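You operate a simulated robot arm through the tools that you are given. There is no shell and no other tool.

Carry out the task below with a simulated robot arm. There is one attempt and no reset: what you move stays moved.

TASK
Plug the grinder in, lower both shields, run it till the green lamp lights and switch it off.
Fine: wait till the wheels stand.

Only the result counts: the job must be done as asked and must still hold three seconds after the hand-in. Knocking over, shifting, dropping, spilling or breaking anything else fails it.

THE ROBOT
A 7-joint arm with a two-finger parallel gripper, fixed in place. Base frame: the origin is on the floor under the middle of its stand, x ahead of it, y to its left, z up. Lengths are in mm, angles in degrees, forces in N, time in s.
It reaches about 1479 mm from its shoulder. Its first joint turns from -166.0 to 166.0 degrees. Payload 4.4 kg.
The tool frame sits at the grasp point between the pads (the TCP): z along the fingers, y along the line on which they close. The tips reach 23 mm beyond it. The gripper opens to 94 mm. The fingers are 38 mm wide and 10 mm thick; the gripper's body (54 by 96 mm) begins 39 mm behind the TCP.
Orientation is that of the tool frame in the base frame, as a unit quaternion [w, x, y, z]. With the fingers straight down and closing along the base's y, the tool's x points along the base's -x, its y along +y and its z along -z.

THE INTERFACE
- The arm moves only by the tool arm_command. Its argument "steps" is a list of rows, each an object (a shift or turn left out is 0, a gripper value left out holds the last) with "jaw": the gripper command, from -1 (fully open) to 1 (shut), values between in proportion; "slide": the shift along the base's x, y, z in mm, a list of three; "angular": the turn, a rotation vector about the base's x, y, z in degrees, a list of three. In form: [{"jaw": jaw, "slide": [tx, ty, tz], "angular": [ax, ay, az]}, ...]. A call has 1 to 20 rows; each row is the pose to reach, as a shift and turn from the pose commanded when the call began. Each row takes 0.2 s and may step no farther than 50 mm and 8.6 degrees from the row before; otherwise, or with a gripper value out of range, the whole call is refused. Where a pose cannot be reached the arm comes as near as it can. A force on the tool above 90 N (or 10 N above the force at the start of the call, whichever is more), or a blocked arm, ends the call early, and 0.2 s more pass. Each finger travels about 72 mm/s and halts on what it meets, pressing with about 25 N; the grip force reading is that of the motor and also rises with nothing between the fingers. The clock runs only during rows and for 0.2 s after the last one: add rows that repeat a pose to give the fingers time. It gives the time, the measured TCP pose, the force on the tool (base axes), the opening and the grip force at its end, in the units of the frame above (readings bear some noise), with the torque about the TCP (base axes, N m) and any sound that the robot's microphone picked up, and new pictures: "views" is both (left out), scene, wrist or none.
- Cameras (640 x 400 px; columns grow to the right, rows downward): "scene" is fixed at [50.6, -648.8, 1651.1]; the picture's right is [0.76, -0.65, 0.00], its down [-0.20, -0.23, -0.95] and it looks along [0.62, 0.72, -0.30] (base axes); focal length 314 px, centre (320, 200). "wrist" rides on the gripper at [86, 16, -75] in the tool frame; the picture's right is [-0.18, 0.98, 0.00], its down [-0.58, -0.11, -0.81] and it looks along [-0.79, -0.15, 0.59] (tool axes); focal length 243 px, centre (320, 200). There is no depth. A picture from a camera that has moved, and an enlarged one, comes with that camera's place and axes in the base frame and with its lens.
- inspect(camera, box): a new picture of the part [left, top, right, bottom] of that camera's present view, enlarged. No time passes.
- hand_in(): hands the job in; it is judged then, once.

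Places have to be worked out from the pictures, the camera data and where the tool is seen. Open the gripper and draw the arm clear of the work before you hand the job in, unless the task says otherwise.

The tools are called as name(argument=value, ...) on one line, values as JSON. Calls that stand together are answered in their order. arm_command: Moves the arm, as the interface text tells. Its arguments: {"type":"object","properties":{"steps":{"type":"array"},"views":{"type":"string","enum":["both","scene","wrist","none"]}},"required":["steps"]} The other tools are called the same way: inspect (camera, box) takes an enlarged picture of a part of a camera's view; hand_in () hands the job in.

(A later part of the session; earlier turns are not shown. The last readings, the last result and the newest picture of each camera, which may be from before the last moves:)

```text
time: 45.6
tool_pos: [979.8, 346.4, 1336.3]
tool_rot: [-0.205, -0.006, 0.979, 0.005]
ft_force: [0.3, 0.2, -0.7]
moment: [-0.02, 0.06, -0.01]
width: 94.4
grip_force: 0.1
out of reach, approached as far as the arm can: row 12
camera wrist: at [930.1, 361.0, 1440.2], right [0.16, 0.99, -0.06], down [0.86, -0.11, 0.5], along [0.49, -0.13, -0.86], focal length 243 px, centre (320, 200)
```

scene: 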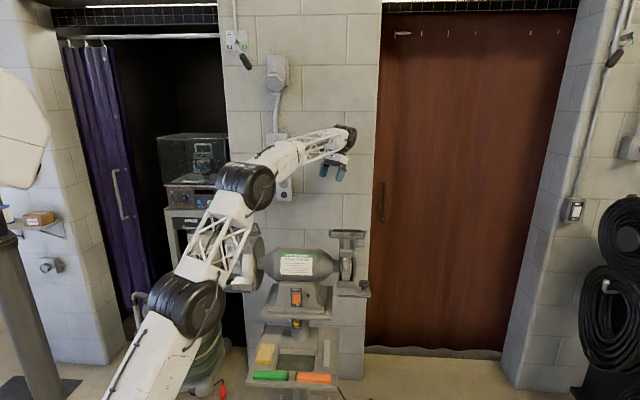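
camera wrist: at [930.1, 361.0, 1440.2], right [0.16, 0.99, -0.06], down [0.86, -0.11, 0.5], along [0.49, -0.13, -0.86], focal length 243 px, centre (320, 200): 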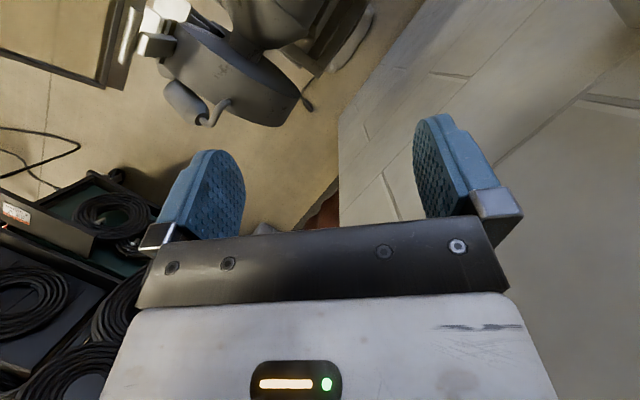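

I'm clear above the grinder. I move over to the free area on the right, keeping the height.

arm_command(steps=[{"jaw": -1, "slide": [-10, -45, 0]}, {"slide": [-20, -90, 0]}, {"slide": [-30, -135, 0]}, {"slide": [-40, -180, 0]}, {"slide": [-50, -225, 0]}, {"slide": [-60, -270, 0]}, {"slide": [-70, -315, 0]}, {"slide": [-80, -360, 0]}, {"slide": [-90, -405, 0]}, {"slide": [-95, -450, 0]}, {"slide": [-100, -495, 0]}, {"slide": [-100, -540, 0]}, {"slide": [-100, -585, 0]}])

```text
time: 48.4
tool_pos: [878.2, -238.1, 1341.0]
tool_rot: [-0.203, -0.007, 0.979, 0.005]
ft_force: [-0.4, 0.5, 1.0]
moment: [0.02, 0.02, 0.0]
width: 94.0
grip_force: 0.0
camera wrist: at [829.4, -224.4, 1443.3], right [0.16, 0.99, -0.06], down [0.86, -0.11, 0.51], along [0.49, -0.13, -0.86], focal length 243 px, centre (320, 200)
```

scene: 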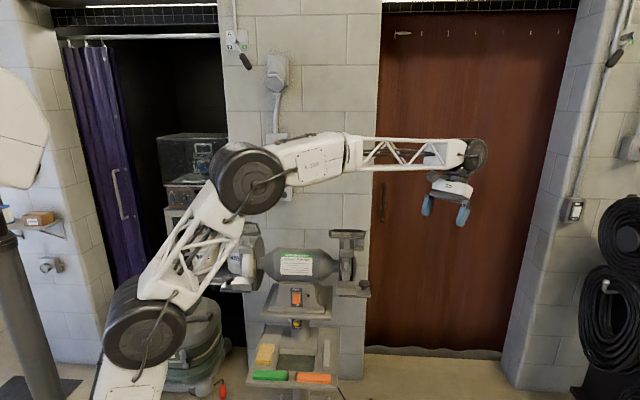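
wrist: 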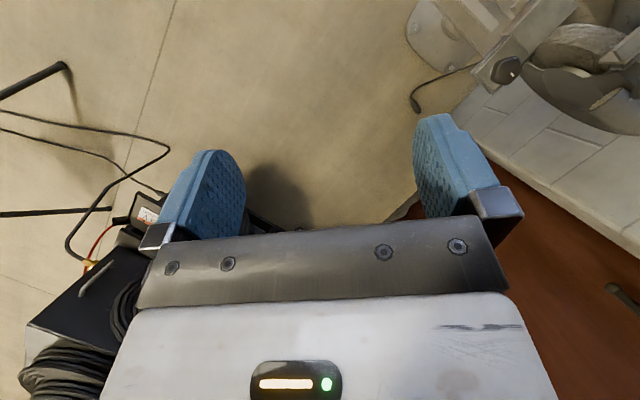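

Now I test the reach to the floor in the clear area at azimuth about −14°: I straighten the fingers to vertical and descend in stages.

arm_command(steps=[{"jaw": -1, "slide": [5, 0, -40], "angular": [0, -6, 0]}, {"slide": [10, 0, -80], "angular": [0, -12, 0]}, {"slide": [15, 0, -120], "angular": [0, -18, 0]}, {"slide": [20, 0, -160], "angular": [0, -23, 0]}, {"slide": [25, 0, -205], "angular": [0, -23, 0]}, {"slide": [30, 0, -250], "angular": [0, -23, 0]}, {"slide": [35, 0, -295], "angular": [0, -23, 0]}, {"slide": [40, 0, -340], "angular": [0, -23, 0]}, {"slide": [45, 0, -385], "angular": [0, -23, 0]}, {"slide": [50, 0, -430], "angular": [0, -23, 0]}, {"slide": [55, 0, -475], "angular": [0, -23, 0]}, {"slide": [60, 0, -520], "angular": [0, -23, 0]}, {"slide": [65, 0, -565], "angular": [0, -23, 0]}, {"slide": [70, 0, -610], "angular": [0, -23, 0]}])

```text
time: 51.4
tool_pos: [951.1, -238.2, 730.1]
tool_rot: [-0.003, -0.008, 1.0, 0.003]
ft_force: [0.3, 0.0, 1.3]
moment: [0.0, 0.01, 0.04]
width: 93.8
grip_force: 0.1
camera wrist: at [865.3, -224.0, 806.4], right [0.17, 0.99, 0.01], down [0.59, -0.11, 0.8], along [0.79, -0.13, -0.6], focal length 243 px, centre (320, 200)
```

scene: 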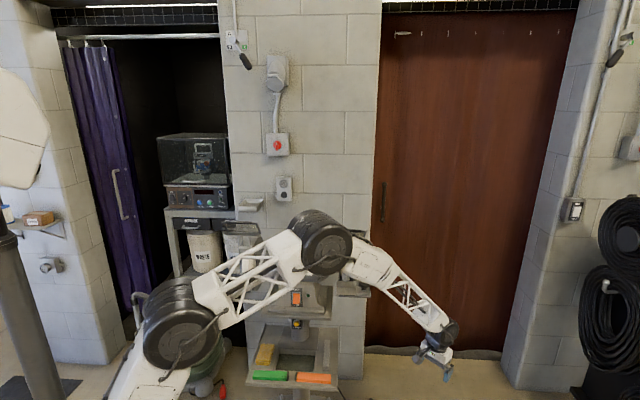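
wrist: 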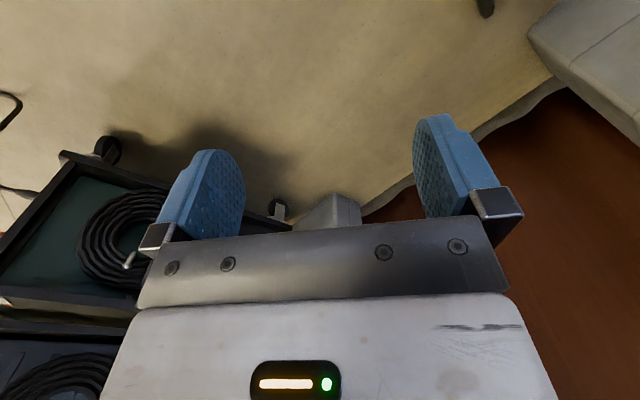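

I inspect the arm's own links in the scene view to work out where the shoulder is.

inspect(camera="scene", box=[60, 180, 480, 400])

inspect(camera="wrist", box=[400, 0, 640, 150])

```text
1.52 times, centred on (270, 290) of scene
camera zoom: at [50.6, -648.8, 1651.1], right [0.76, -0.65, 0.0], down [-0.2, -0.23, -0.95], along [0.62, 0.72, -0.3], focal length 479 px, centre (396, 63)
```

zoom: 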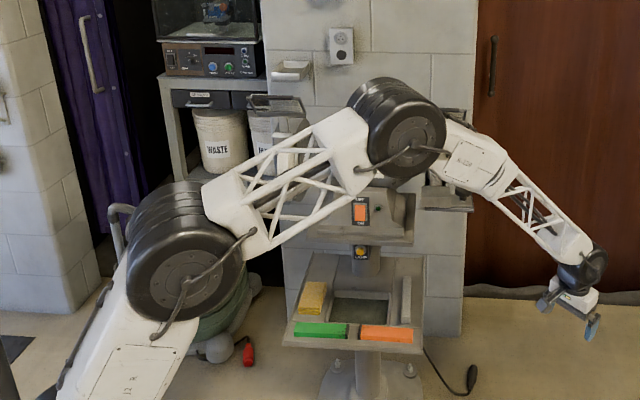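

```text
2.67 times, centred on (520, 75) of wrist
camera zoom: at [865.3, -224.0, 806.4], right [0.17, 0.99, 0.01], down [0.59, -0.11, 0.8], along [0.79, -0.13, -0.6], focal length 647 px, centre (-213, 533)
```

zoom: 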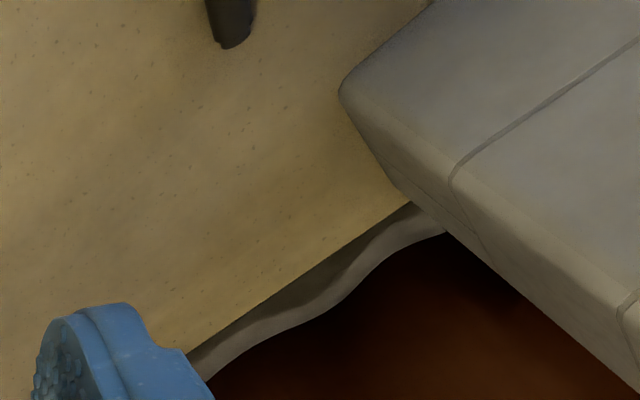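

The arm's links measure about 332 + 335 + 640 + 170 mm from a shoulder near z≈935. To know exactly how far I can stretch, I calibrate in the free space: first a horizontal stretch at shoulder height.

arm_command(steps=[{"jaw": -1, "slide": [44, -11, 0]}, {"slide": [88, -22, 0]}, {"slide": [132, -33, 0]}, {"slide": [176, -44, 0]}, {"slide": [220, -55, 0]}, {"slide": [264, -66, 0]}, {"slide": [308, -77, 0]}, {"slide": [345, -88, 0]}, {"slide": [345, -88, 0]}, {"slide": [345, -88, 0]}], views="scene")

```text
time: 53.6
tool_pos: [1283.3, -323.7, 736.2]
tool_rot: [0.0, -0.007, 1.0, 0.004]
ft_force: [0.6, 0.7, 5.9]
moment: [-0.02, 0.04, -0.02]
width: 94.1
grip_force: 0.1
out of reach, approached as far as the arm can: row 8, 9, 10
```

scene: 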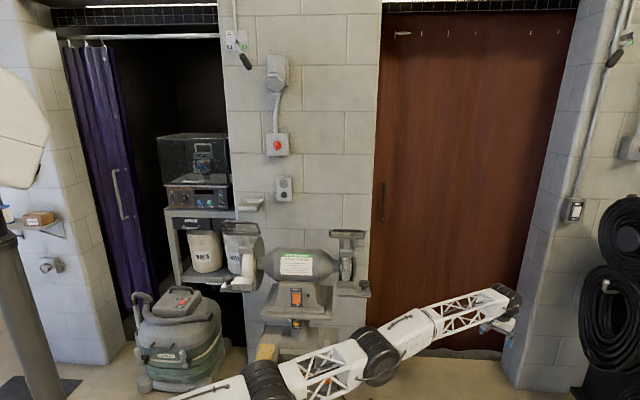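

Full horizontal stretch is 1323 mm to the wrist joint. Next I retract a little, descend near the floor and stretch there, to fix the shoulder height.

arm_command(steps=[{"jaw": -1, "slide": [-45, 11, 0]}, {"slide": [-90, 22, -20]}, {"slide": [-130, 33, -45]}, {"slide": [-165, 41, -75]}, {"slide": [-195, 49, -110]}, {"slide": [-215, 54, -150]}, {"slide": [-225, 56, -195]}, {"slide": [-230, 58, -240]}, {"slide": [-230, 58, -285]}, {"slide": [-230, 58, -330]}, {"slide": [-230, 58, -375]}, {"slide": [-230, 58, -420]}, {"slide": [-230, 58, -465]}, {"slide": [-230, 58, -510]}, {"slide": [-230, 58, -555]}, {"slide": [-230, 58, -600]}, {"slide": [-230, 58, -620]}])

```text
refused: row 2 steps farther than a row can; nothing moved
```

One step was a hair too long; I resend with shorter steps.

arm_command(steps=[{"jaw": -1, "slide": [-40, 10, 0]}, {"slide": [-80, 20, -20]}, {"slide": [-120, 30, -45]}, {"slide": [-155, 39, -75]}, {"slide": [-185, 46, -110]}, {"slide": [-205, 51, -150]}, {"slide": [-220, 55, -195]}, {"slide": [-230, 58, -240]}, {"slide": [-230, 58, -285]}, {"slide": [-230, 58, -330]}, {"slide": [-230, 58, -375]}, {"slide": [-230, 58, -420]}, {"slide": [-230, 58, -465]}, {"slide": [-230, 58, -510]}, {"slide": [-230, 58, -555]}, {"slide": [-230, 58, -595]}])

```text
time: 57.0
tool_pos: [1239.1, -312.6, 534.1]
tool_rot: [-0.004, -0.008, 1.0, 0.004]
ft_force: [0.9, -0.3, -0.5]
moment: [0.01, 0.0, 0.0]
width: 94.1
grip_force: 0.0
out of reach, approached as far as the arm can: row 1, 2, 3, 4, 5, 6, 7, 8, 9, 10, 11, 12, 13, 14, 15, 16
camera wrist: at [1153.6, -298.4, 609.0], right [0.17, 0.99, 0.01], down [0.59, -0.11, 0.8], along [0.79, -0.13, -0.6], focal length 243 px, centre (320, 200)
```

scene: 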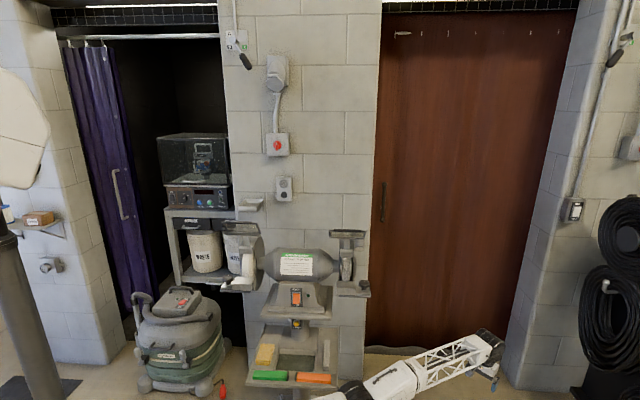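
wrist: 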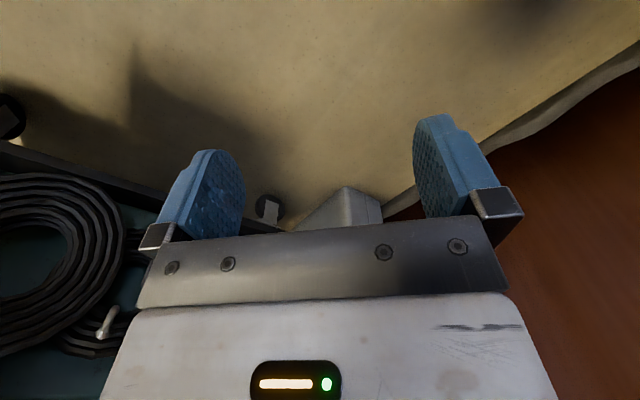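

The solver seems stuck near the fully stretched pose and only slid down along the reach limit. I bring it up and back to unlock the elbow.

arm_command(steps=[{"jaw": -1, "slide": [-10, 3, 45]}, {"slide": [-20, 6, 90]}, {"slide": [-30, 9, 135]}, {"slide": [-40, 12, 180]}, {"slide": [-50, 15, 225]}, {"slide": [-60, 18, 270]}, {"slide": [-70, 21, 315]}, {"slide": [-80, 24, 360]}])

```text
time: 58.8
tool_pos: [1239.8, -311.9, 533.4]
tool_rot: [-0.004, -0.008, 1.0, 0.004]
ft_force: [0.1, 0.7, -0.6]
moment: [-0.01, -0.02, -0.04]
width: 94.1
grip_force: 0.2
out of reach, approached as far as the arm can: row 1, 2, 3, 4, 5, 6, 7, 8
camera wrist: at [1153.6, -298.4, 609.0], right [0.17, 0.99, 0.01], down [0.59, -0.11, 0.8], along [0.79, -0.13, -0.6], focal length 243 px, centre (320, 200)
```

scene: 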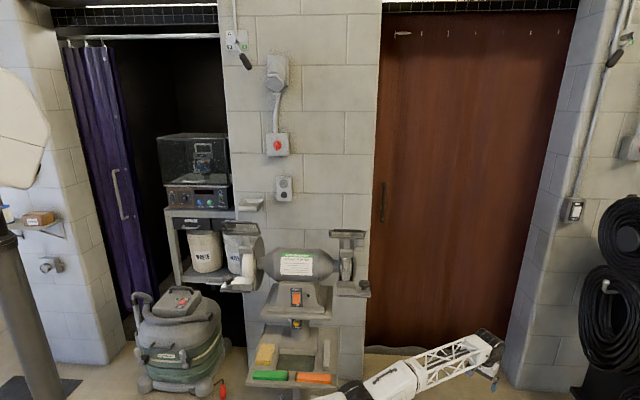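
wrist: 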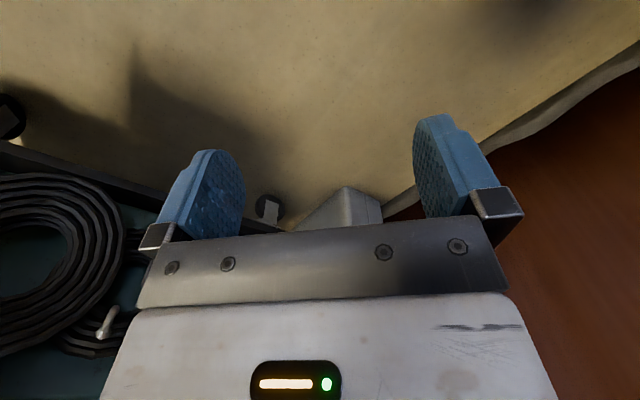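

It doesn't move because the commanded pose is now far from the real one. I walk the command back to the actual pose and then up from there.

arm_command(steps=[{"jaw": -1, "slide": [45, -12, 5]}, {"slide": [90, -24, 10]}, {"slide": [135, -35, 15]}, {"slide": [180, -47, 21]}, {"slide": [225, -59, 27]}, {"slide": [267, -70, 32]}, {"slide": [267, -70, 70]}, {"slide": [267, -70, 110]}, {"slide": [267, -70, 150]}, {"slide": [262, -68, 190]}, {"slide": [255, -66, 230]}, {"slide": [245, -64, 270]}])

```text
time: 61.4
tool_pos: [1280.9, -323.9, 765.4]
tool_rot: [-0.005, -0.008, 1.0, 0.005]
ft_force: [-0.3, -0.3, -0.1]
moment: [0.03, 0.02, 0.0]
width: 94.0
grip_force: 0.1
out of reach, approached as far as the arm can: row 1, 2, 3, 4, 5, 6, 7, 8, 9, 10, 11, 12
camera wrist: at [1195.4, -310.8, 840.7], right [0.17, 0.99, 0.01], down [0.59, -0.11, 0.8], along [0.79, -0.13, -0.6], focal length 243 px, centre (320, 200)
```

scene: 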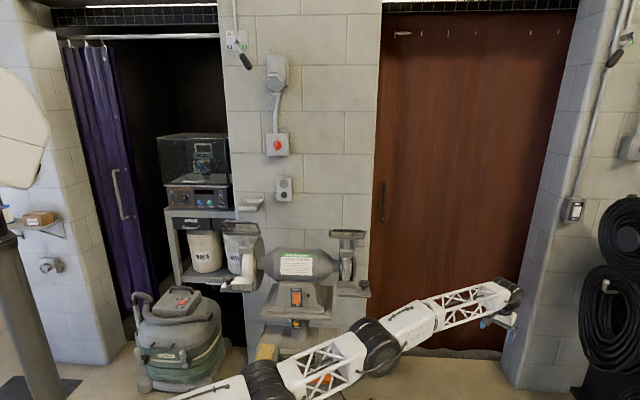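
wrist: 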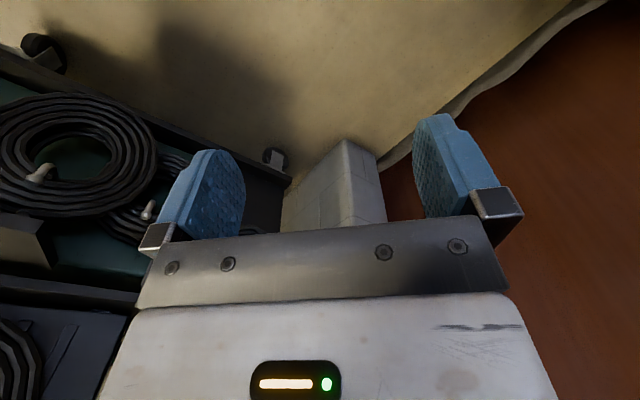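

The arm is locked straight: in this pose inward motion and tool pitch are coupled. I tilt the fingers toward the robot while drawing inward and up, which should make the elbow bend again.

arm_command(steps=[{"jaw": -1, "slide": [0, 0, 0], "angular": [1.94, 7.76, 0]}, {"slide": [0, 0, 10], "angular": [3.88, 15.5, 0]}, {"slide": [-10, 2, 30], "angular": [5.8, 23.3, 0]}, {"slide": [-30, 7, 50], "angular": [7.7, 31, 0]}, {"slide": [-55, 14, 70], "angular": [7.7, 31, 0]}, {"slide": [-90, 23, 90], "angular": [7.7, 31, 0]}, {"slide": [-130, 33, 110], "angular": [7.7, 31, 0]}])

```text
time: 63.0
tool_pos: [1158.4, -297.2, 883.5]
tool_rot: [-0.266, -0.007, 0.961, 0.071]
ft_force: [-0.4, 1.5, 3.5]
moment: [-0.04, -0.16, 0.03]
width: 94.1
grip_force: 0.1
out of reach, approached as far as the arm can: row 1, 2, 3, 4, 5, 6
camera wrist: at [1123.0, -295.7, 992.4], right [0.18, 0.98, 0.04], down [0.91, -0.19, 0.37], along [0.37, -0.03, -0.93], focal length 243 px, centre (320, 200)
```

scene: 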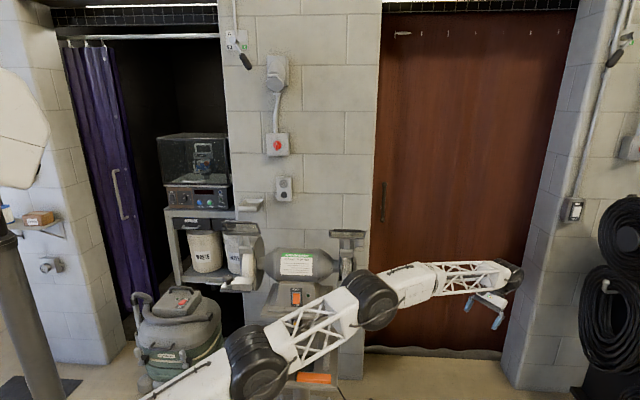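
wrist: 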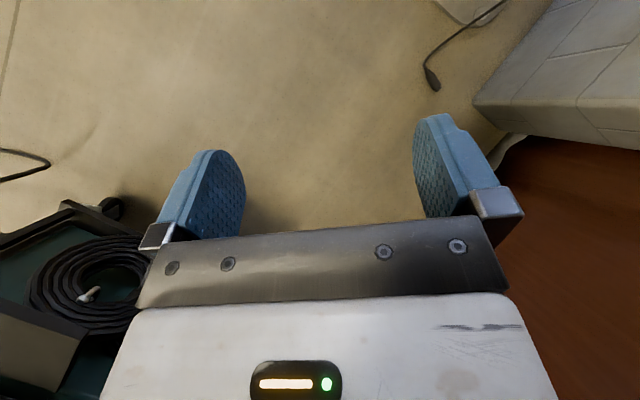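

The elbow bends again, so I must avoid over-stretching. I retract to an easy pose, bringing the fingers back to vertical gradually.

arm_command(steps=[{"jaw": -1, "slide": [0, 0, 0]}, {"slide": [-30, 5, 0]}, {"slide": [-70, 10, 0]}, {"slide": [-110, 10, -10]}, {"slide": [-150, 10, -20]}, {"slide": [-170, 0, -30], "angular": [-2, -8, 0]}, {"slide": [-180, 0, -40], "angular": [-4, -15.5, 0]}, {"slide": [-180, 0, -50], "angular": [-6, -23.3, 0]}, {"slide": [-180, 0, -60], "angular": [-7.7, -31, 0]}])

```text
time: 65.0
tool_pos: [975.2, -296.5, 815.8]
tool_rot: [-0.004, -0.008, 1.0, 0.004]
ft_force: [-0.5, -0.6, -1.1]
moment: [0.0, 0.02, -0.01]
width: 94.1
grip_force: 0.0
camera wrist: at [889.9, -283.2, 890.7], right [0.17, 0.99, 0.01], down [0.59, -0.11, 0.8], along [0.79, -0.13, -0.6], focal length 243 px, centre (320, 200)
```

scene: 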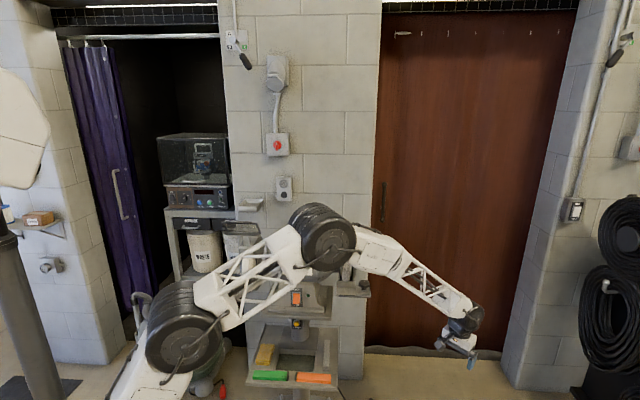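
wrist: 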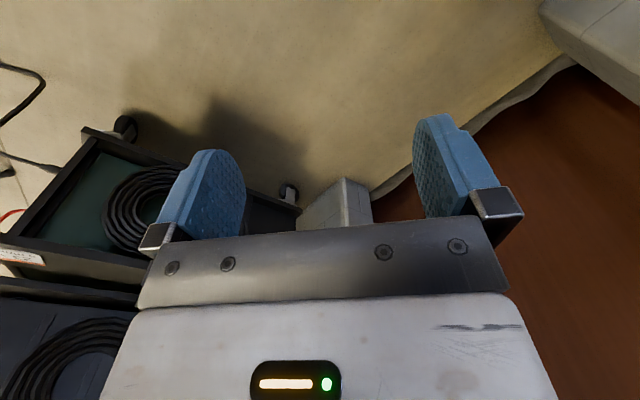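

Now I rotate the tool so that the fingers point left and 28° down with the camera on top, which is the only way to get at the plug low and sideways; I do it here in free space, keeping the wrist in place.

arm_command(steps=[{"jaw": -1, "slide": [1, 11, 6], "angular": [3.709, 3.282, -6.174]}, {"slide": [2, 22, 12], "angular": [7.418, 6.564, -12.347]}, {"slide": [4, 32, 19], "angular": [11.128, 9.846, -18.521]}, {"slide": [5, 43, 26], "angular": [14.837, 13.129, -24.694]}, {"slide": [6, 53, 32], "angular": [18.546, 16.411, -30.868]}, {"slide": [8, 64, 38], "angular": [22.256, 19.693, -37.041]}, {"slide": [9, 75, 45], "angular": [25.965, 22.975, -43.215]}, {"slide": [10, 85, 51], "angular": [29.674, 26.257, -49.389]}, {"slide": [12, 96, 58], "angular": [33.384, 29.539, -55.562]}, {"slide": [13, 106, 64], "angular": [37.093, 32.821, -61.736]}, {"slide": [14, 117, 71], "angular": [40.802, 36.104, -67.909]}, {"slide": [16, 128, 77], "angular": [44.511, 39.386, -74.083]}, {"slide": [17, 138, 84], "angular": [48.221, 42.668, -80.256]}, {"slide": [18, 149, 90], "angular": [51.93, 45.95, -86.43]}])

```text
time: 68.0
tool_pos: [993.4, -148.6, 906.3]
tool_rot: [-0.338, 0.638, 0.569, 0.393]
ft_force: [-0.6, -0.1, 0.4]
moment: [-0.02, 0.01, -0.03]
width: 94.0
grip_force: 0.1
camera wrist: at [1005.4, -176.1, 1017.0], right [0.97, -0.21, -0.15], down [-0.23, -0.96, -0.15], along [-0.11, 0.17, -0.98], focal length 243 px, centre (320, 200)
```

scene: 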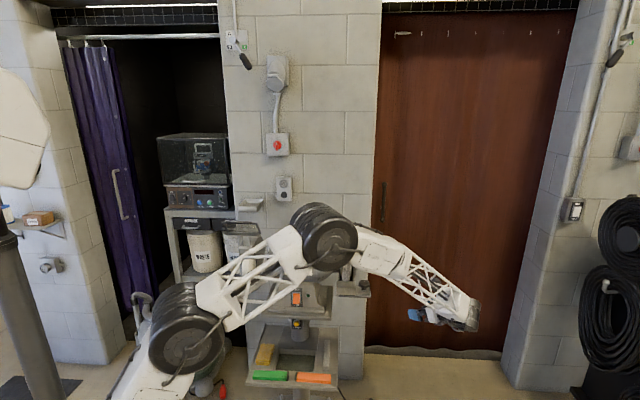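
wrist: 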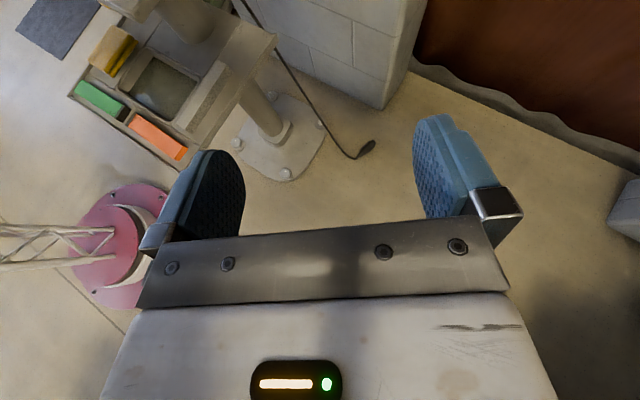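

The orientation is reached, and the camera now looks straight down on the plug, cord, tray corner and pedestal. I enlarge to refine their positions.

inspect(camera="wrist", box=[230, 60, 430, 210])

inspect(camera="wrist", box=[60, 0, 300, 200])

```text
2.67 times, centred on (330, 135) of wrist
camera zoom: at [1005.4, -176.1, 1017.0], right [0.97, -0.21, -0.15], down [-0.23, -0.96, -0.15], along [-0.11, 0.17, -0.98], focal length 647 px, centre (293, 373)
```

zoom: 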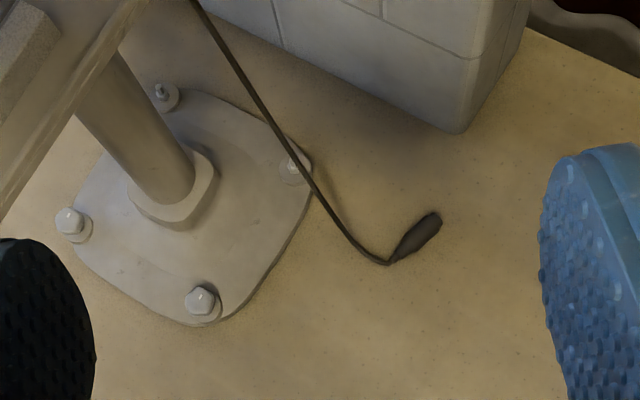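

```text
2.00 times, centred on (180, 100) of wrist
camera zoom: at [1005.4, -176.1, 1017.0], right [0.97, -0.21, -0.15], down [-0.23, -0.96, -0.15], along [-0.11, 0.17, -0.98], focal length 485 px, centre (600, 400)
```

zoom: 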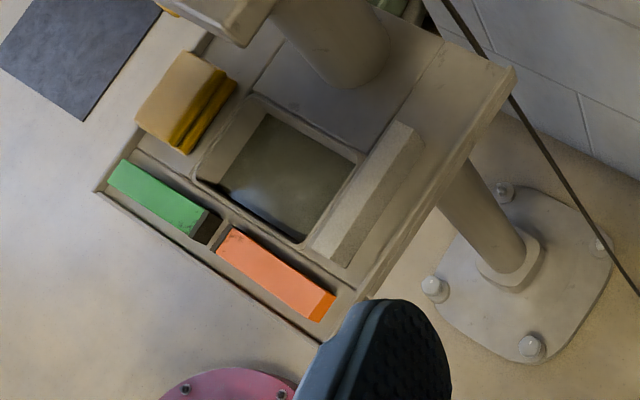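

The plug runs from its tail at [1079, 139] to its nose at [1167, 191]. I lower the arm straight down on the free right side first, keeping the elbow bent.

arm_command(steps=[{"jaw": -1, "slide": [0, 0, -45]}, {"slide": [0, 0, -92]}, {"slide": [0, 0, -140]}, {"slide": [0, 0, -188]}, {"slide": [0, 0, -236]}, {"slide": [0, 0, -284]}, {"slide": [0, 0, -332]}, {"slide": [0, 0, -380]}, {"slide": [0, 0, -428]}, {"slide": [0, 0, -476]}, {"slide": [0, 0, -524]}, {"slide": [0, 0, -572]}, {"slide": [0, 0, -620]}, {"slide": [0, 0, -656]}])

```text
time: 71.0
tool_pos: [997.0, -147.9, 253.0]
tool_rot: [-0.336, 0.638, 0.57, 0.394]
ft_force: [-0.2, -0.3, 0.2]
moment: [0.0, 0.03, 0.06]
width: 94.4
grip_force: 0.0
camera wrist: at [1008.6, -175.3, 363.9], right [0.97, -0.2, -0.14], down [-0.23, -0.96, -0.14], along [-0.11, 0.17, -0.98], focal length 243 px, centre (320, 200)
```

scene: 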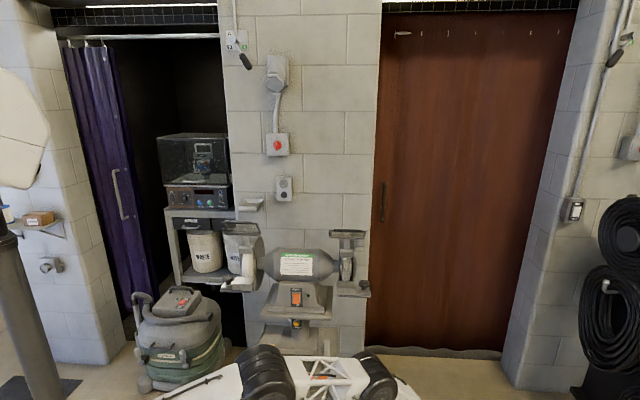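
wrist: 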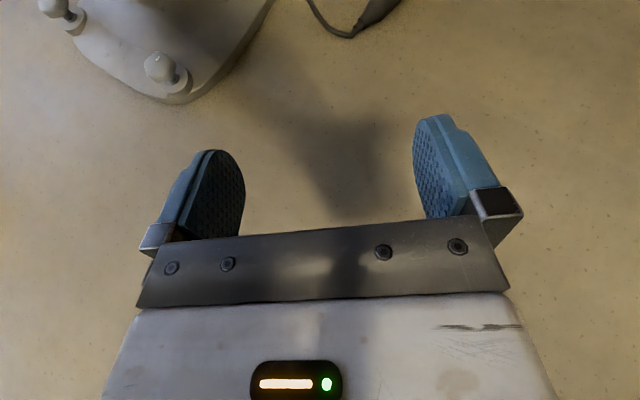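

This works well; the plug is at the top of the wrist view. I go lower, to about 60 mm above the floor, still on the free side.

arm_command(steps=[{"jaw": -1, "slide": [5, 0, -40]}, {"slide": [10, 0, -80]}, {"slide": [15, 0, -120]}, {"slide": [20, 0, -160]}, {"slide": [20, 0, -190]}, {"slide": [20, 0, -190]}])

```text
time: 72.4
tool_pos: [1015.5, -148.8, 58.9]
tool_rot: [-0.339, 0.637, 0.57, 0.393]
ft_force: [1.1, -0.9, -0.4]
moment: [0.01, 0.02, 0.0]
width: 94.1
grip_force: 0.1
camera wrist: at [1026.6, -176.6, 169.8], right [0.97, -0.2, -0.15], down [-0.23, -0.96, -0.14], along [-0.11, 0.17, -0.98], focal length 243 px, centre (320, 200)
```

scene: 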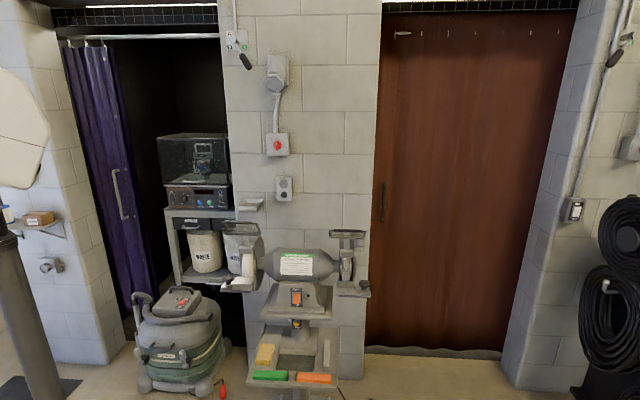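
wrist: 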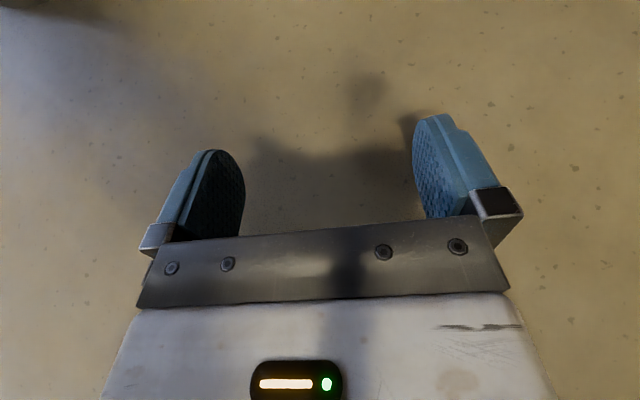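

I reached the low pose without trouble. By my kinematic estimate the elbow will only clear the tray corner with the wrist very low and the arm at full stretch, so I level the tool to about 12° below horizontal next.

arm_command(steps=[{"jaw": -1, "slide": [1, 8, 22], "angular": [7.7, -1.0, 0]}, {"slide": [2, 16, 43], "angular": [15.4, -2.05, 0]}, {"slide": [2, 16, 43], "angular": [15.4, -2.05, 0]}])

```text
time: 73.2
tool_pos: [1017.8, -133.1, 102.2]
tool_rot: [-0.409, 0.58, 0.517, 0.478]
ft_force: [0.1, 0.1, 0.4]
moment: [0.01, -0.01, -0.01]
width: 93.8
grip_force: 0.0
camera wrist: at [1025.2, -188.3, 202.6], right [0.97, -0.16, -0.16], down [-0.22, -0.89, -0.4], along [-0.08, 0.43, -0.9], focal length 243 px, centre (320, 200)
```

scene: 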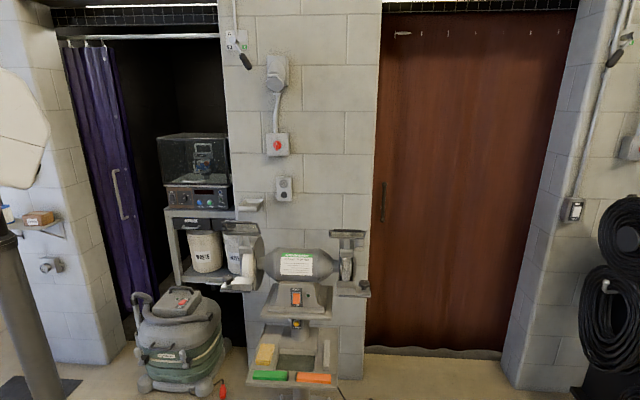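
wrist: 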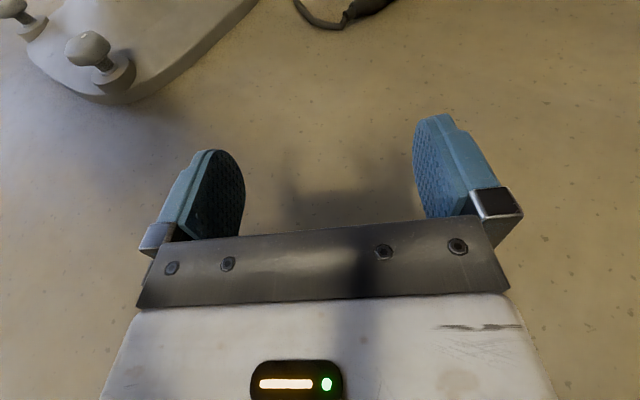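

The tool is level enough now and the camera sees the cord end of the plug at the top. I enlarge it for a fresh position.

inspect(camera="wrist", box=[230, 0, 440, 130])

```text
3.05 times, centred on (335, 65) of wrist
camera zoom: at [1025.2, -188.3, 202.6], right [0.97, -0.16, -0.16], down [-0.22, -0.89, -0.4], along [-0.08, 0.43, -0.9], focal length 739 px, centre (274, 611)
```

zoom: 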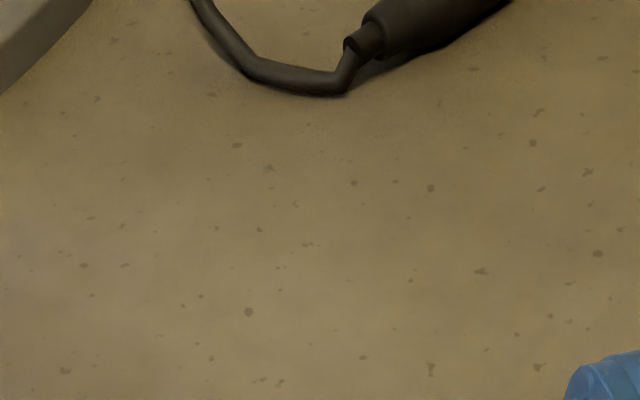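

The cord looks like a chain of segments, with its end at the plug's neck near [1085, 150, 14] and touching the floor near [1076, 134]. I lower the tool almost to the floor here on the free side to confirm reach and floor clearance.

arm_command(steps=[{"jaw": -1, "slide": [0, 0, -20]}, {"slide": [0, 0, -40]}, {"slide": [0, 0, -55]}, {"slide": [0, 0, -66]}, {"slide": [0, 0, -74]}, {"slide": [0, 0, -76]}, {"slide": [0, 0, -76]}], views="wrist")

```text
time: 74.8
tool_pos: [992.2, -123.7, 55.5]
tool_rot: [-0.41, 0.579, 0.518, 0.477]
ft_force: [0.5, 0.1, 0.1]
moment: [-0.02, 0.01, -0.03]
width: 94.0
grip_force: 0.1
out of reach, approached as far as the arm can: row 2, 3, 4, 5, 6, 7
camera wrist: at [1000.0, -180.5, 155.7], right [0.97, -0.16, -0.16], down [-0.22, -0.89, -0.4], along [-0.08, 0.43, -0.9], focal length 243 px, centre (320, 200)
```

wrist: 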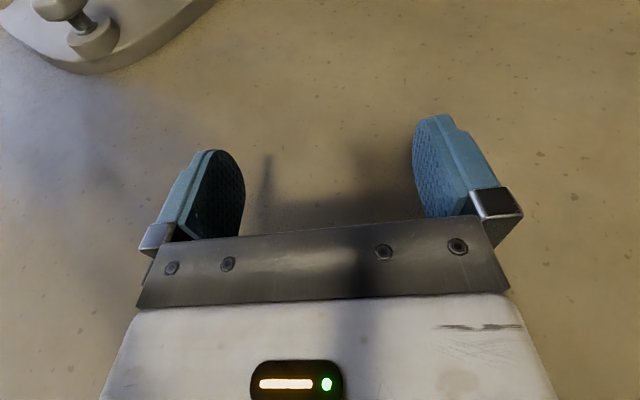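

The floor pose is just beyond my reach (the shoulder is at about z=945 and the wrist reaches 1324 mm from it). I come back up, steepen the tool to 28° again, and will use a closer, more diagonal approach.

arm_command(steps=[{"jaw": -1, "slide": [-5, -2, 30], "angular": [-5, 0.7, 0]}, {"slide": [-15, -6, 60], "angular": [-10, 1.4, 0]}, {"slide": [-30, -13, 80], "angular": [-15.4, 2.05, 0]}, {"slide": [-40, -13, 100], "angular": [-15.4, 2.05, 0]}, {"slide": [-40, -13, 100], "angular": [-15.4, 2.05, 0]}], views="wrist")

```text
time: 75.3
tool_pos: [934.1, -110.4, 32.2]
tool_rot: [-0.399, 0.613, 0.526, 0.433]
ft_force: [-8.9, -2.3, 19.6]
moment: [-1.23, 0.11, -0.48]
width: 94.1
grip_force: 0.0
stopped in row 2: the force on the tool passed its limit at 193 N (the readings are from after the stop); the commanded pose is now the measured one
camera wrist: at [949.0, -158.2, 136.5], right [0.96, -0.18, -0.21], down [-0.24, -0.92, -0.3], along [-0.14, 0.34, -0.93], focal length 243 px, centre (320, 200)
```

wrist: 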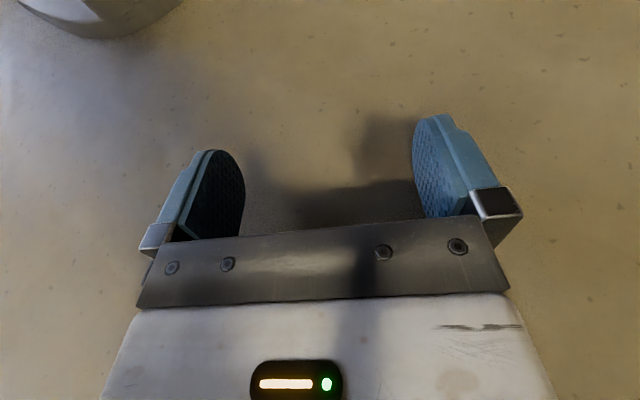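

The solver un-straightened with a jerk and touched the floor. I lift gently straight up from here.

arm_command(steps=[{"jaw": -1, "slide": [0, 0, 10]}, {"slide": [0, 0, 30]}, {"slide": [0, 0, 60]}, {"slide": [0, 0, 90]}, {"slide": [0, 0, 120]}, {"slide": [0, 0, 120]}])

```text
time: 76.7
tool_pos: [933.9, -111.6, 149.3]
tool_rot: [-0.401, 0.613, 0.526, 0.432]
ft_force: [0.7, -0.5, 0.1]
moment: [0.01, -0.03, -0.02]
width: 94.1
grip_force: 0.0
camera wrist: at [948.5, -157.2, 253.6], right [0.96, -0.18, -0.21], down [-0.24, -0.92, -0.3], along [-0.14, 0.34, -0.93], focal length 243 px, centre (320, 200)
```

scene: 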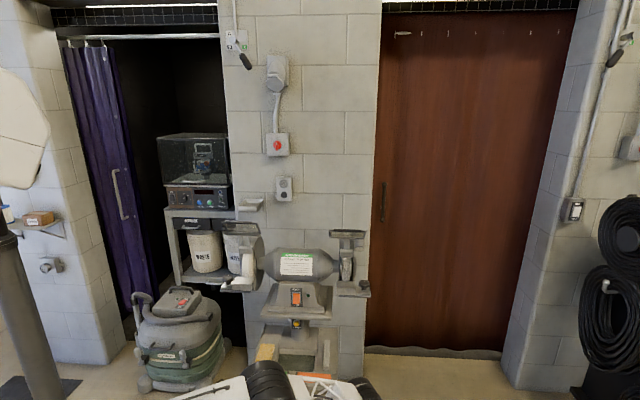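
wrist: 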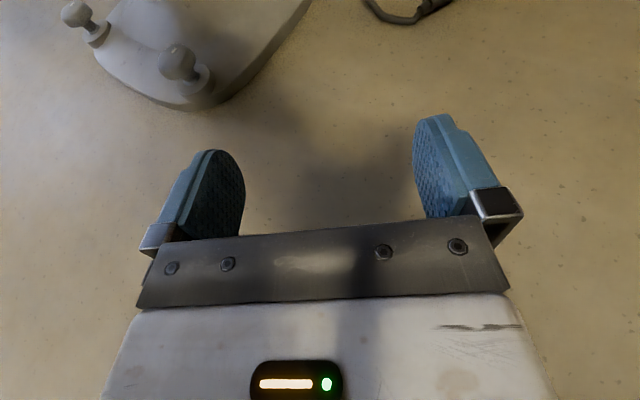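

All fine. With the corrected numbers, a fork-like approach at azimuth 60° keeps the arm nearly straight under the tray's corner. I turn the tool to that heading (yaw −23°), then pitch it to 28°.

arm_command(steps=[{"jaw": -1, "slide": [5, 5, 5], "angular": [0, 0, -7.8]}, {"slide": [10, 10, 10], "angular": [0, 0, -15.6]}, {"slide": [15, 15, 15], "angular": [0, 0, -23.3]}, {"slide": [15, 15, 15], "angular": [0, 0, -23.3]}], views="none")

arm_command(steps=[{"jaw": -1, "slide": [30, 10, 0], "angular": [-4.4, 2.55, 0]}, {"slide": [60, 20, -5], "angular": [-8.83, 5.1, 0]}, {"slide": [90, 35, -20], "angular": [-8.83, 5.1, 0]}, {"slide": [110, 50, -45], "angular": [-8.83, 5.1, 0]}, {"slide": [110, 50, -60], "angular": [-8.83, 5.1, 0]}])

```text
time: 77.7
tool_pos: [947.4, -96.5, 165.6]
tool_rot: [-0.305, 0.707, 0.392, 0.503]
ft_force: [-0.3, 0.7, -0.4]
moment: [0.02, 0.01, -0.01]
width: 94.1
grip_force: 0.0
```

```text
time: 78.9
tool_pos: [1057.6, -45.7, 104.6]
tool_rot: [-0.266, 0.75, 0.415, 0.441]
ft_force: [0.1, -0.9, 1.1]
moment: [0.01, 0.01, 0.0]
width: 93.7
grip_force: 0.1
camera wrist: at [1063.3, -77.5, 216.0], right [0.79, -0.58, -0.2], down [-0.6, -0.79, -0.13], along [-0.08, 0.22, -0.97], focal length 243 px, centre (320, 200)
```

scene: 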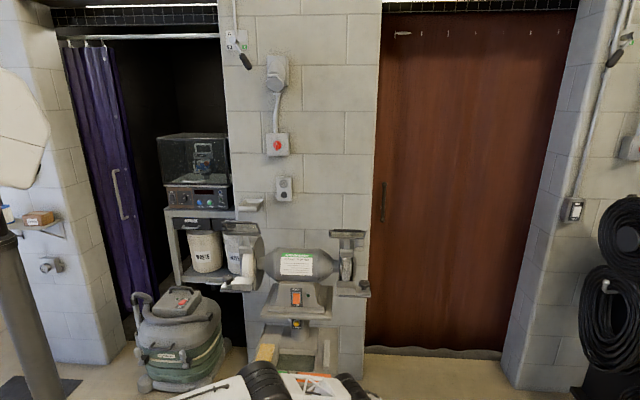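
wrist: 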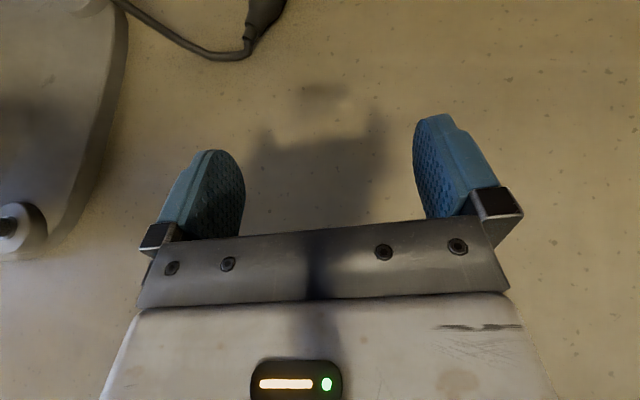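

The plug's neck is at about [1083, 146]. I bring the fork down to z≈40 and sweep in along the reach arc to about 6 cm short of the plug, then look.

arm_command(steps=[{"jaw": -1, "slide": [12, 15, -28]}, {"slide": [22, 25, -50]}, {"slide": [29, 34, -64]}, {"slide": [31.5, 50, -64]}, {"slide": [33.5, 68, -64]}, {"slide": [35, 86, -64]}, {"slide": [36.5, 104, -64]}, {"slide": [36.5, 104, -64]}])

```text
time: 80.7
tool_pos: [1095.0, 57.3, 41.4]
tool_rot: [-0.267, 0.75, 0.416, 0.441]
ft_force: [0.5, 0.8, -0.8]
moment: [-0.02, -0.02, 0.03]
width: 93.9
grip_force: 0.0
camera wrist: at [1099.3, 26.1, 153.0], right [0.79, -0.58, -0.2], down [-0.6, -0.79, -0.13], along [-0.08, 0.22, -0.97], focal length 243 px, centre (320, 200)
```

scene: 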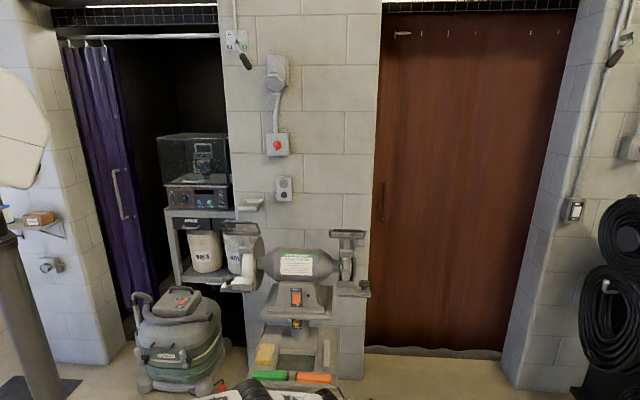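
wrist: 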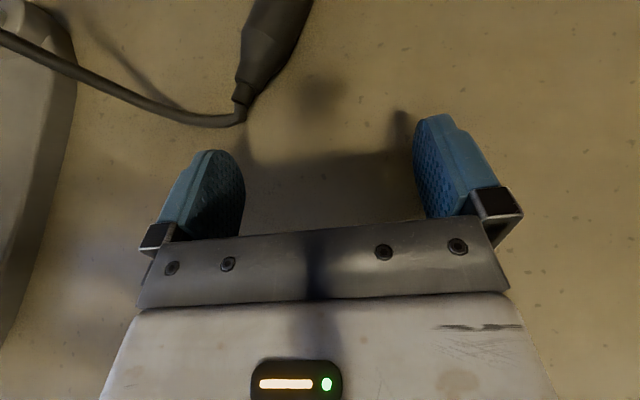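

No obstruction so far, and the plug's neck (near [1087, 146]) is lining up with the fork. I continue the sweep slowly along the arc.

arm_command(steps=[{"jaw": -1, "slide": [1.5, 12, 0]}, {"slide": [2.5, 24, 0]}, {"slide": [3.5, 36, 0]}, {"slide": [4.5, 45, 0]}, {"slide": [5.5, 54, 0]}, {"slide": [6.5, 63, 0]}, {"slide": [7.5, 72, 0]}, {"slide": [7.5, 72, 0]}])

```text
time: 82.7
tool_pos: [1108.4, 95.1, 46.3]
tool_rot: [-0.257, 0.756, 0.403, 0.447]
ft_force: [1.0, 0.7, -1.0]
moment: [0.01, 0.0, 0.0]
width: 94.2
grip_force: 0.1
stopped in row 8: the arm was blocked; the commanded pose is now the measured one
camera wrist: at [1111.5, 63.1, 156.5], right [0.78, -0.6, -0.19], down [-0.63, -0.77, -0.13], along [-0.07, 0.22, -0.97], focal length 243 px, centre (320, 200)
```

scene: 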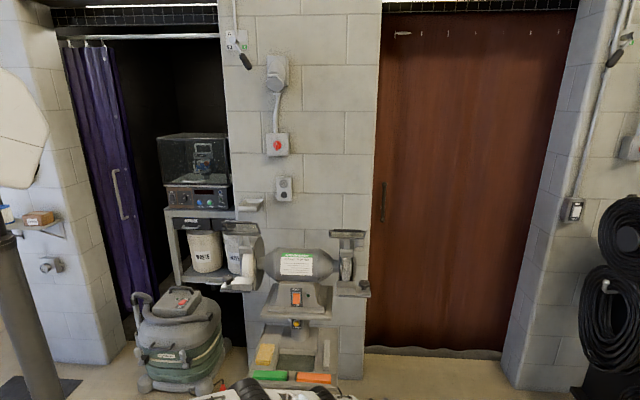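
wrist: 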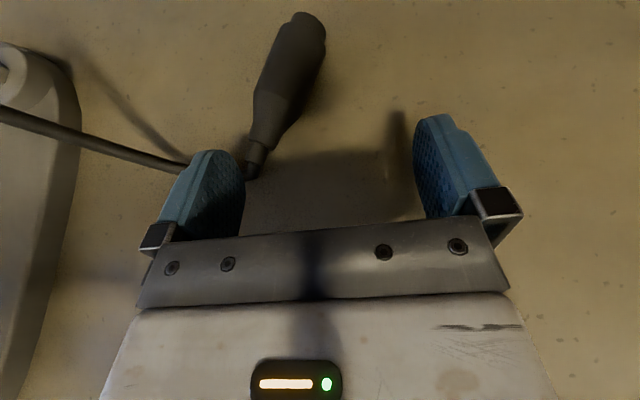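

The arm was blocked near azimuth −1.8°, probably the elbow against the tray. I look at the tray and elbow closely to check that nothing has shifted.

inspect(camera="scene", box=[200, 320, 380, 400])

inspect(camera="wrist", box=[140, 0, 460, 230])

```text
3.56 times, centred on (290, 360) of scene
camera zoom: at [50.6, -648.8, 1651.1], right [0.76, -0.65, 0.0], down [-0.2, -0.23, -0.95], along [0.62, 0.72, -0.3], focal length 1118 px, centre (427, -369)
```

zoom: 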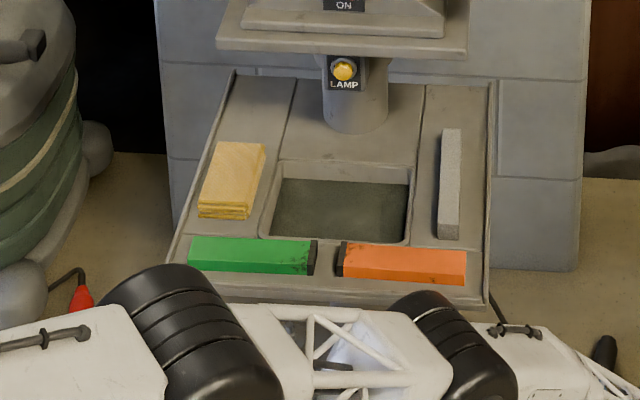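

```text
1.74 times, centred on (300, 115) of wrist
camera zoom: at [1111.5, 63.1, 156.5], right [0.78, -0.6, -0.19], down [-0.63, -0.77, -0.13], along [-0.07, 0.22, -0.97], focal length 422 px, centre (355, 348)
```

zoom: 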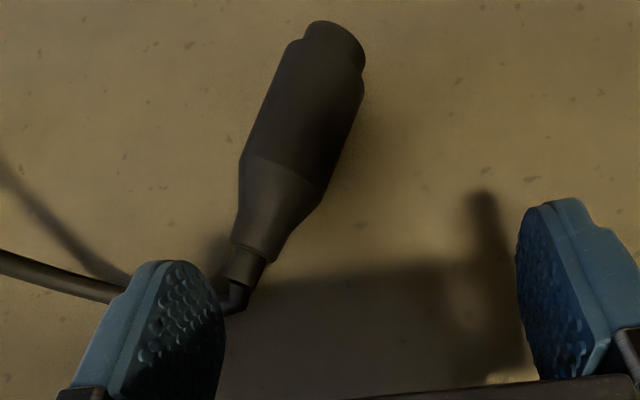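

Only the elbow drum touches the tray's front corner; the tray and its bars haven't moved. I back off along the same arc; then I'll try a flatter, lower wrist pose, which draws the elbow back from the tray.

arm_command(steps=[{"jaw": -1, "slide": [-1, -10, 0]}, {"slide": [-3, -25, 2]}, {"slide": [-6, -45, 5]}, {"slide": [-10, -70, 10]}, {"slide": [-16, -95, 15]}, {"slide": [-24, -115, 20]}, {"slide": [-24, -115, 20]}])

```text
time: 84.3
tool_pos: [1084.5, -16.8, 65.4]
tool_rot: [-0.259, 0.755, 0.405, 0.446]
ft_force: [-0.2, -1.0, -0.2]
moment: [0.01, -0.03, -0.01]
width: 94.0
grip_force: 0.2
camera wrist: at [1087.9, -49.0, 175.9], right [0.78, -0.6, -0.19], down [-0.63, -0.77, -0.13], along [-0.07, 0.22, -0.97], focal length 243 px, centre (320, 200)
```

scene: 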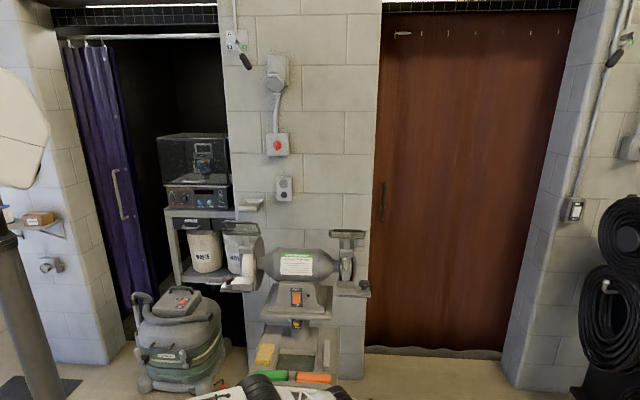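
wrist: 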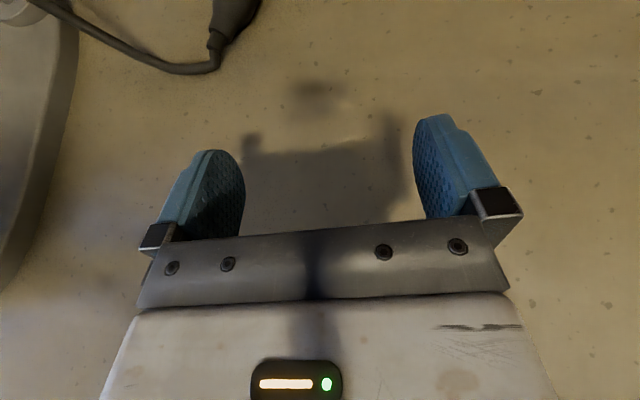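

I flatten the tool to about 15° below horizontal and lower the wrist, staying clear on the right.

arm_command(steps=[{"jaw": -1, "slide": [3, 6, 18], "angular": [5.5, -3.4, 0]}, {"slide": [7, 12, 36], "angular": [11.1, -6.8, 0]}, {"slide": [0, 14, 20], "angular": [11.1, -6.8, 0]}, {"slide": [-9, 17, 0], "angular": [11.1, -6.8, 0]}, {"slide": [-18, 19, -18], "angular": [11.1, -6.8, 0]}, {"slide": [-18, 19, -26], "angular": [11.1, -6.8, 0]}, {"slide": [-18, 19, -26], "angular": [11.1, -6.8, 0]}])

```text
time: 85.9
tool_pos: [1066.7, 2.6, 38.5]
tool_rot: [-0.306, 0.699, 0.374, 0.527]
ft_force: [0.1, 0.0, -0.4]
moment: [0.01, 0.01, 0.01]
width: 93.9
grip_force: 0.0
camera wrist: at [1056.5, -51.0, 140.4], right [0.8, -0.56, -0.21], down [-0.6, -0.72, -0.35], along [0.04, 0.41, -0.91], focal length 243 px, centre (320, 200)
```

scene: 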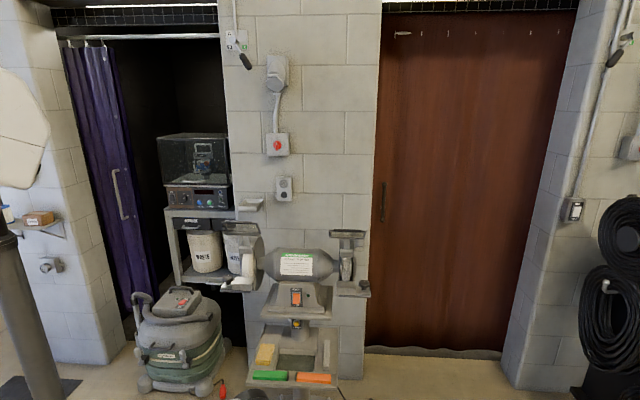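
wrist: 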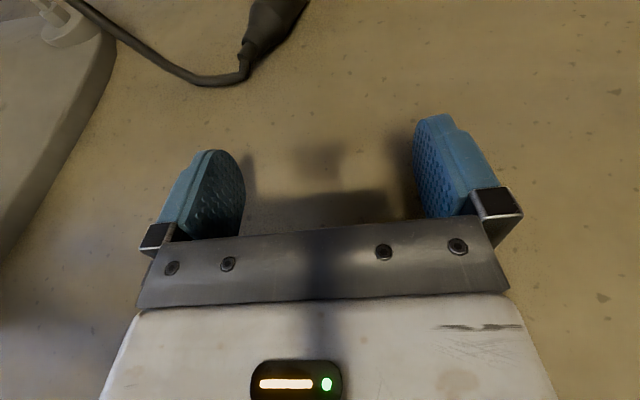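

The arm now sits much lower (it has almost left the scene view). I check the elbow position relative to the tray.

inspect(camera="scene", box=[200, 340, 380, 400])

```text
3.56 times, centred on (290, 370) of scene
camera zoom: at [50.6, -648.8, 1651.1], right [0.76, -0.65, 0.0], down [-0.2, -0.23, -0.95], along [0.62, 0.72, -0.3], focal length 1118 px, centre (427, -404)
```

zoom: 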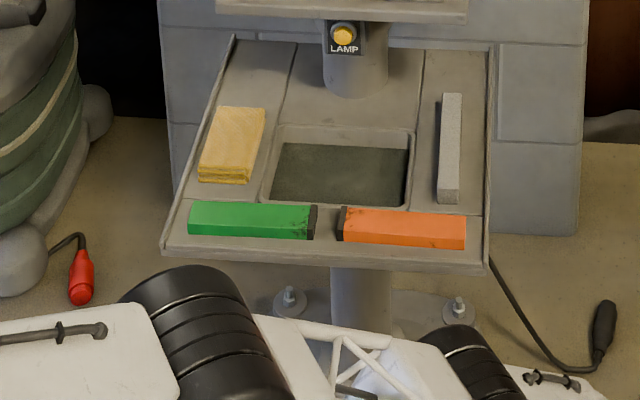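

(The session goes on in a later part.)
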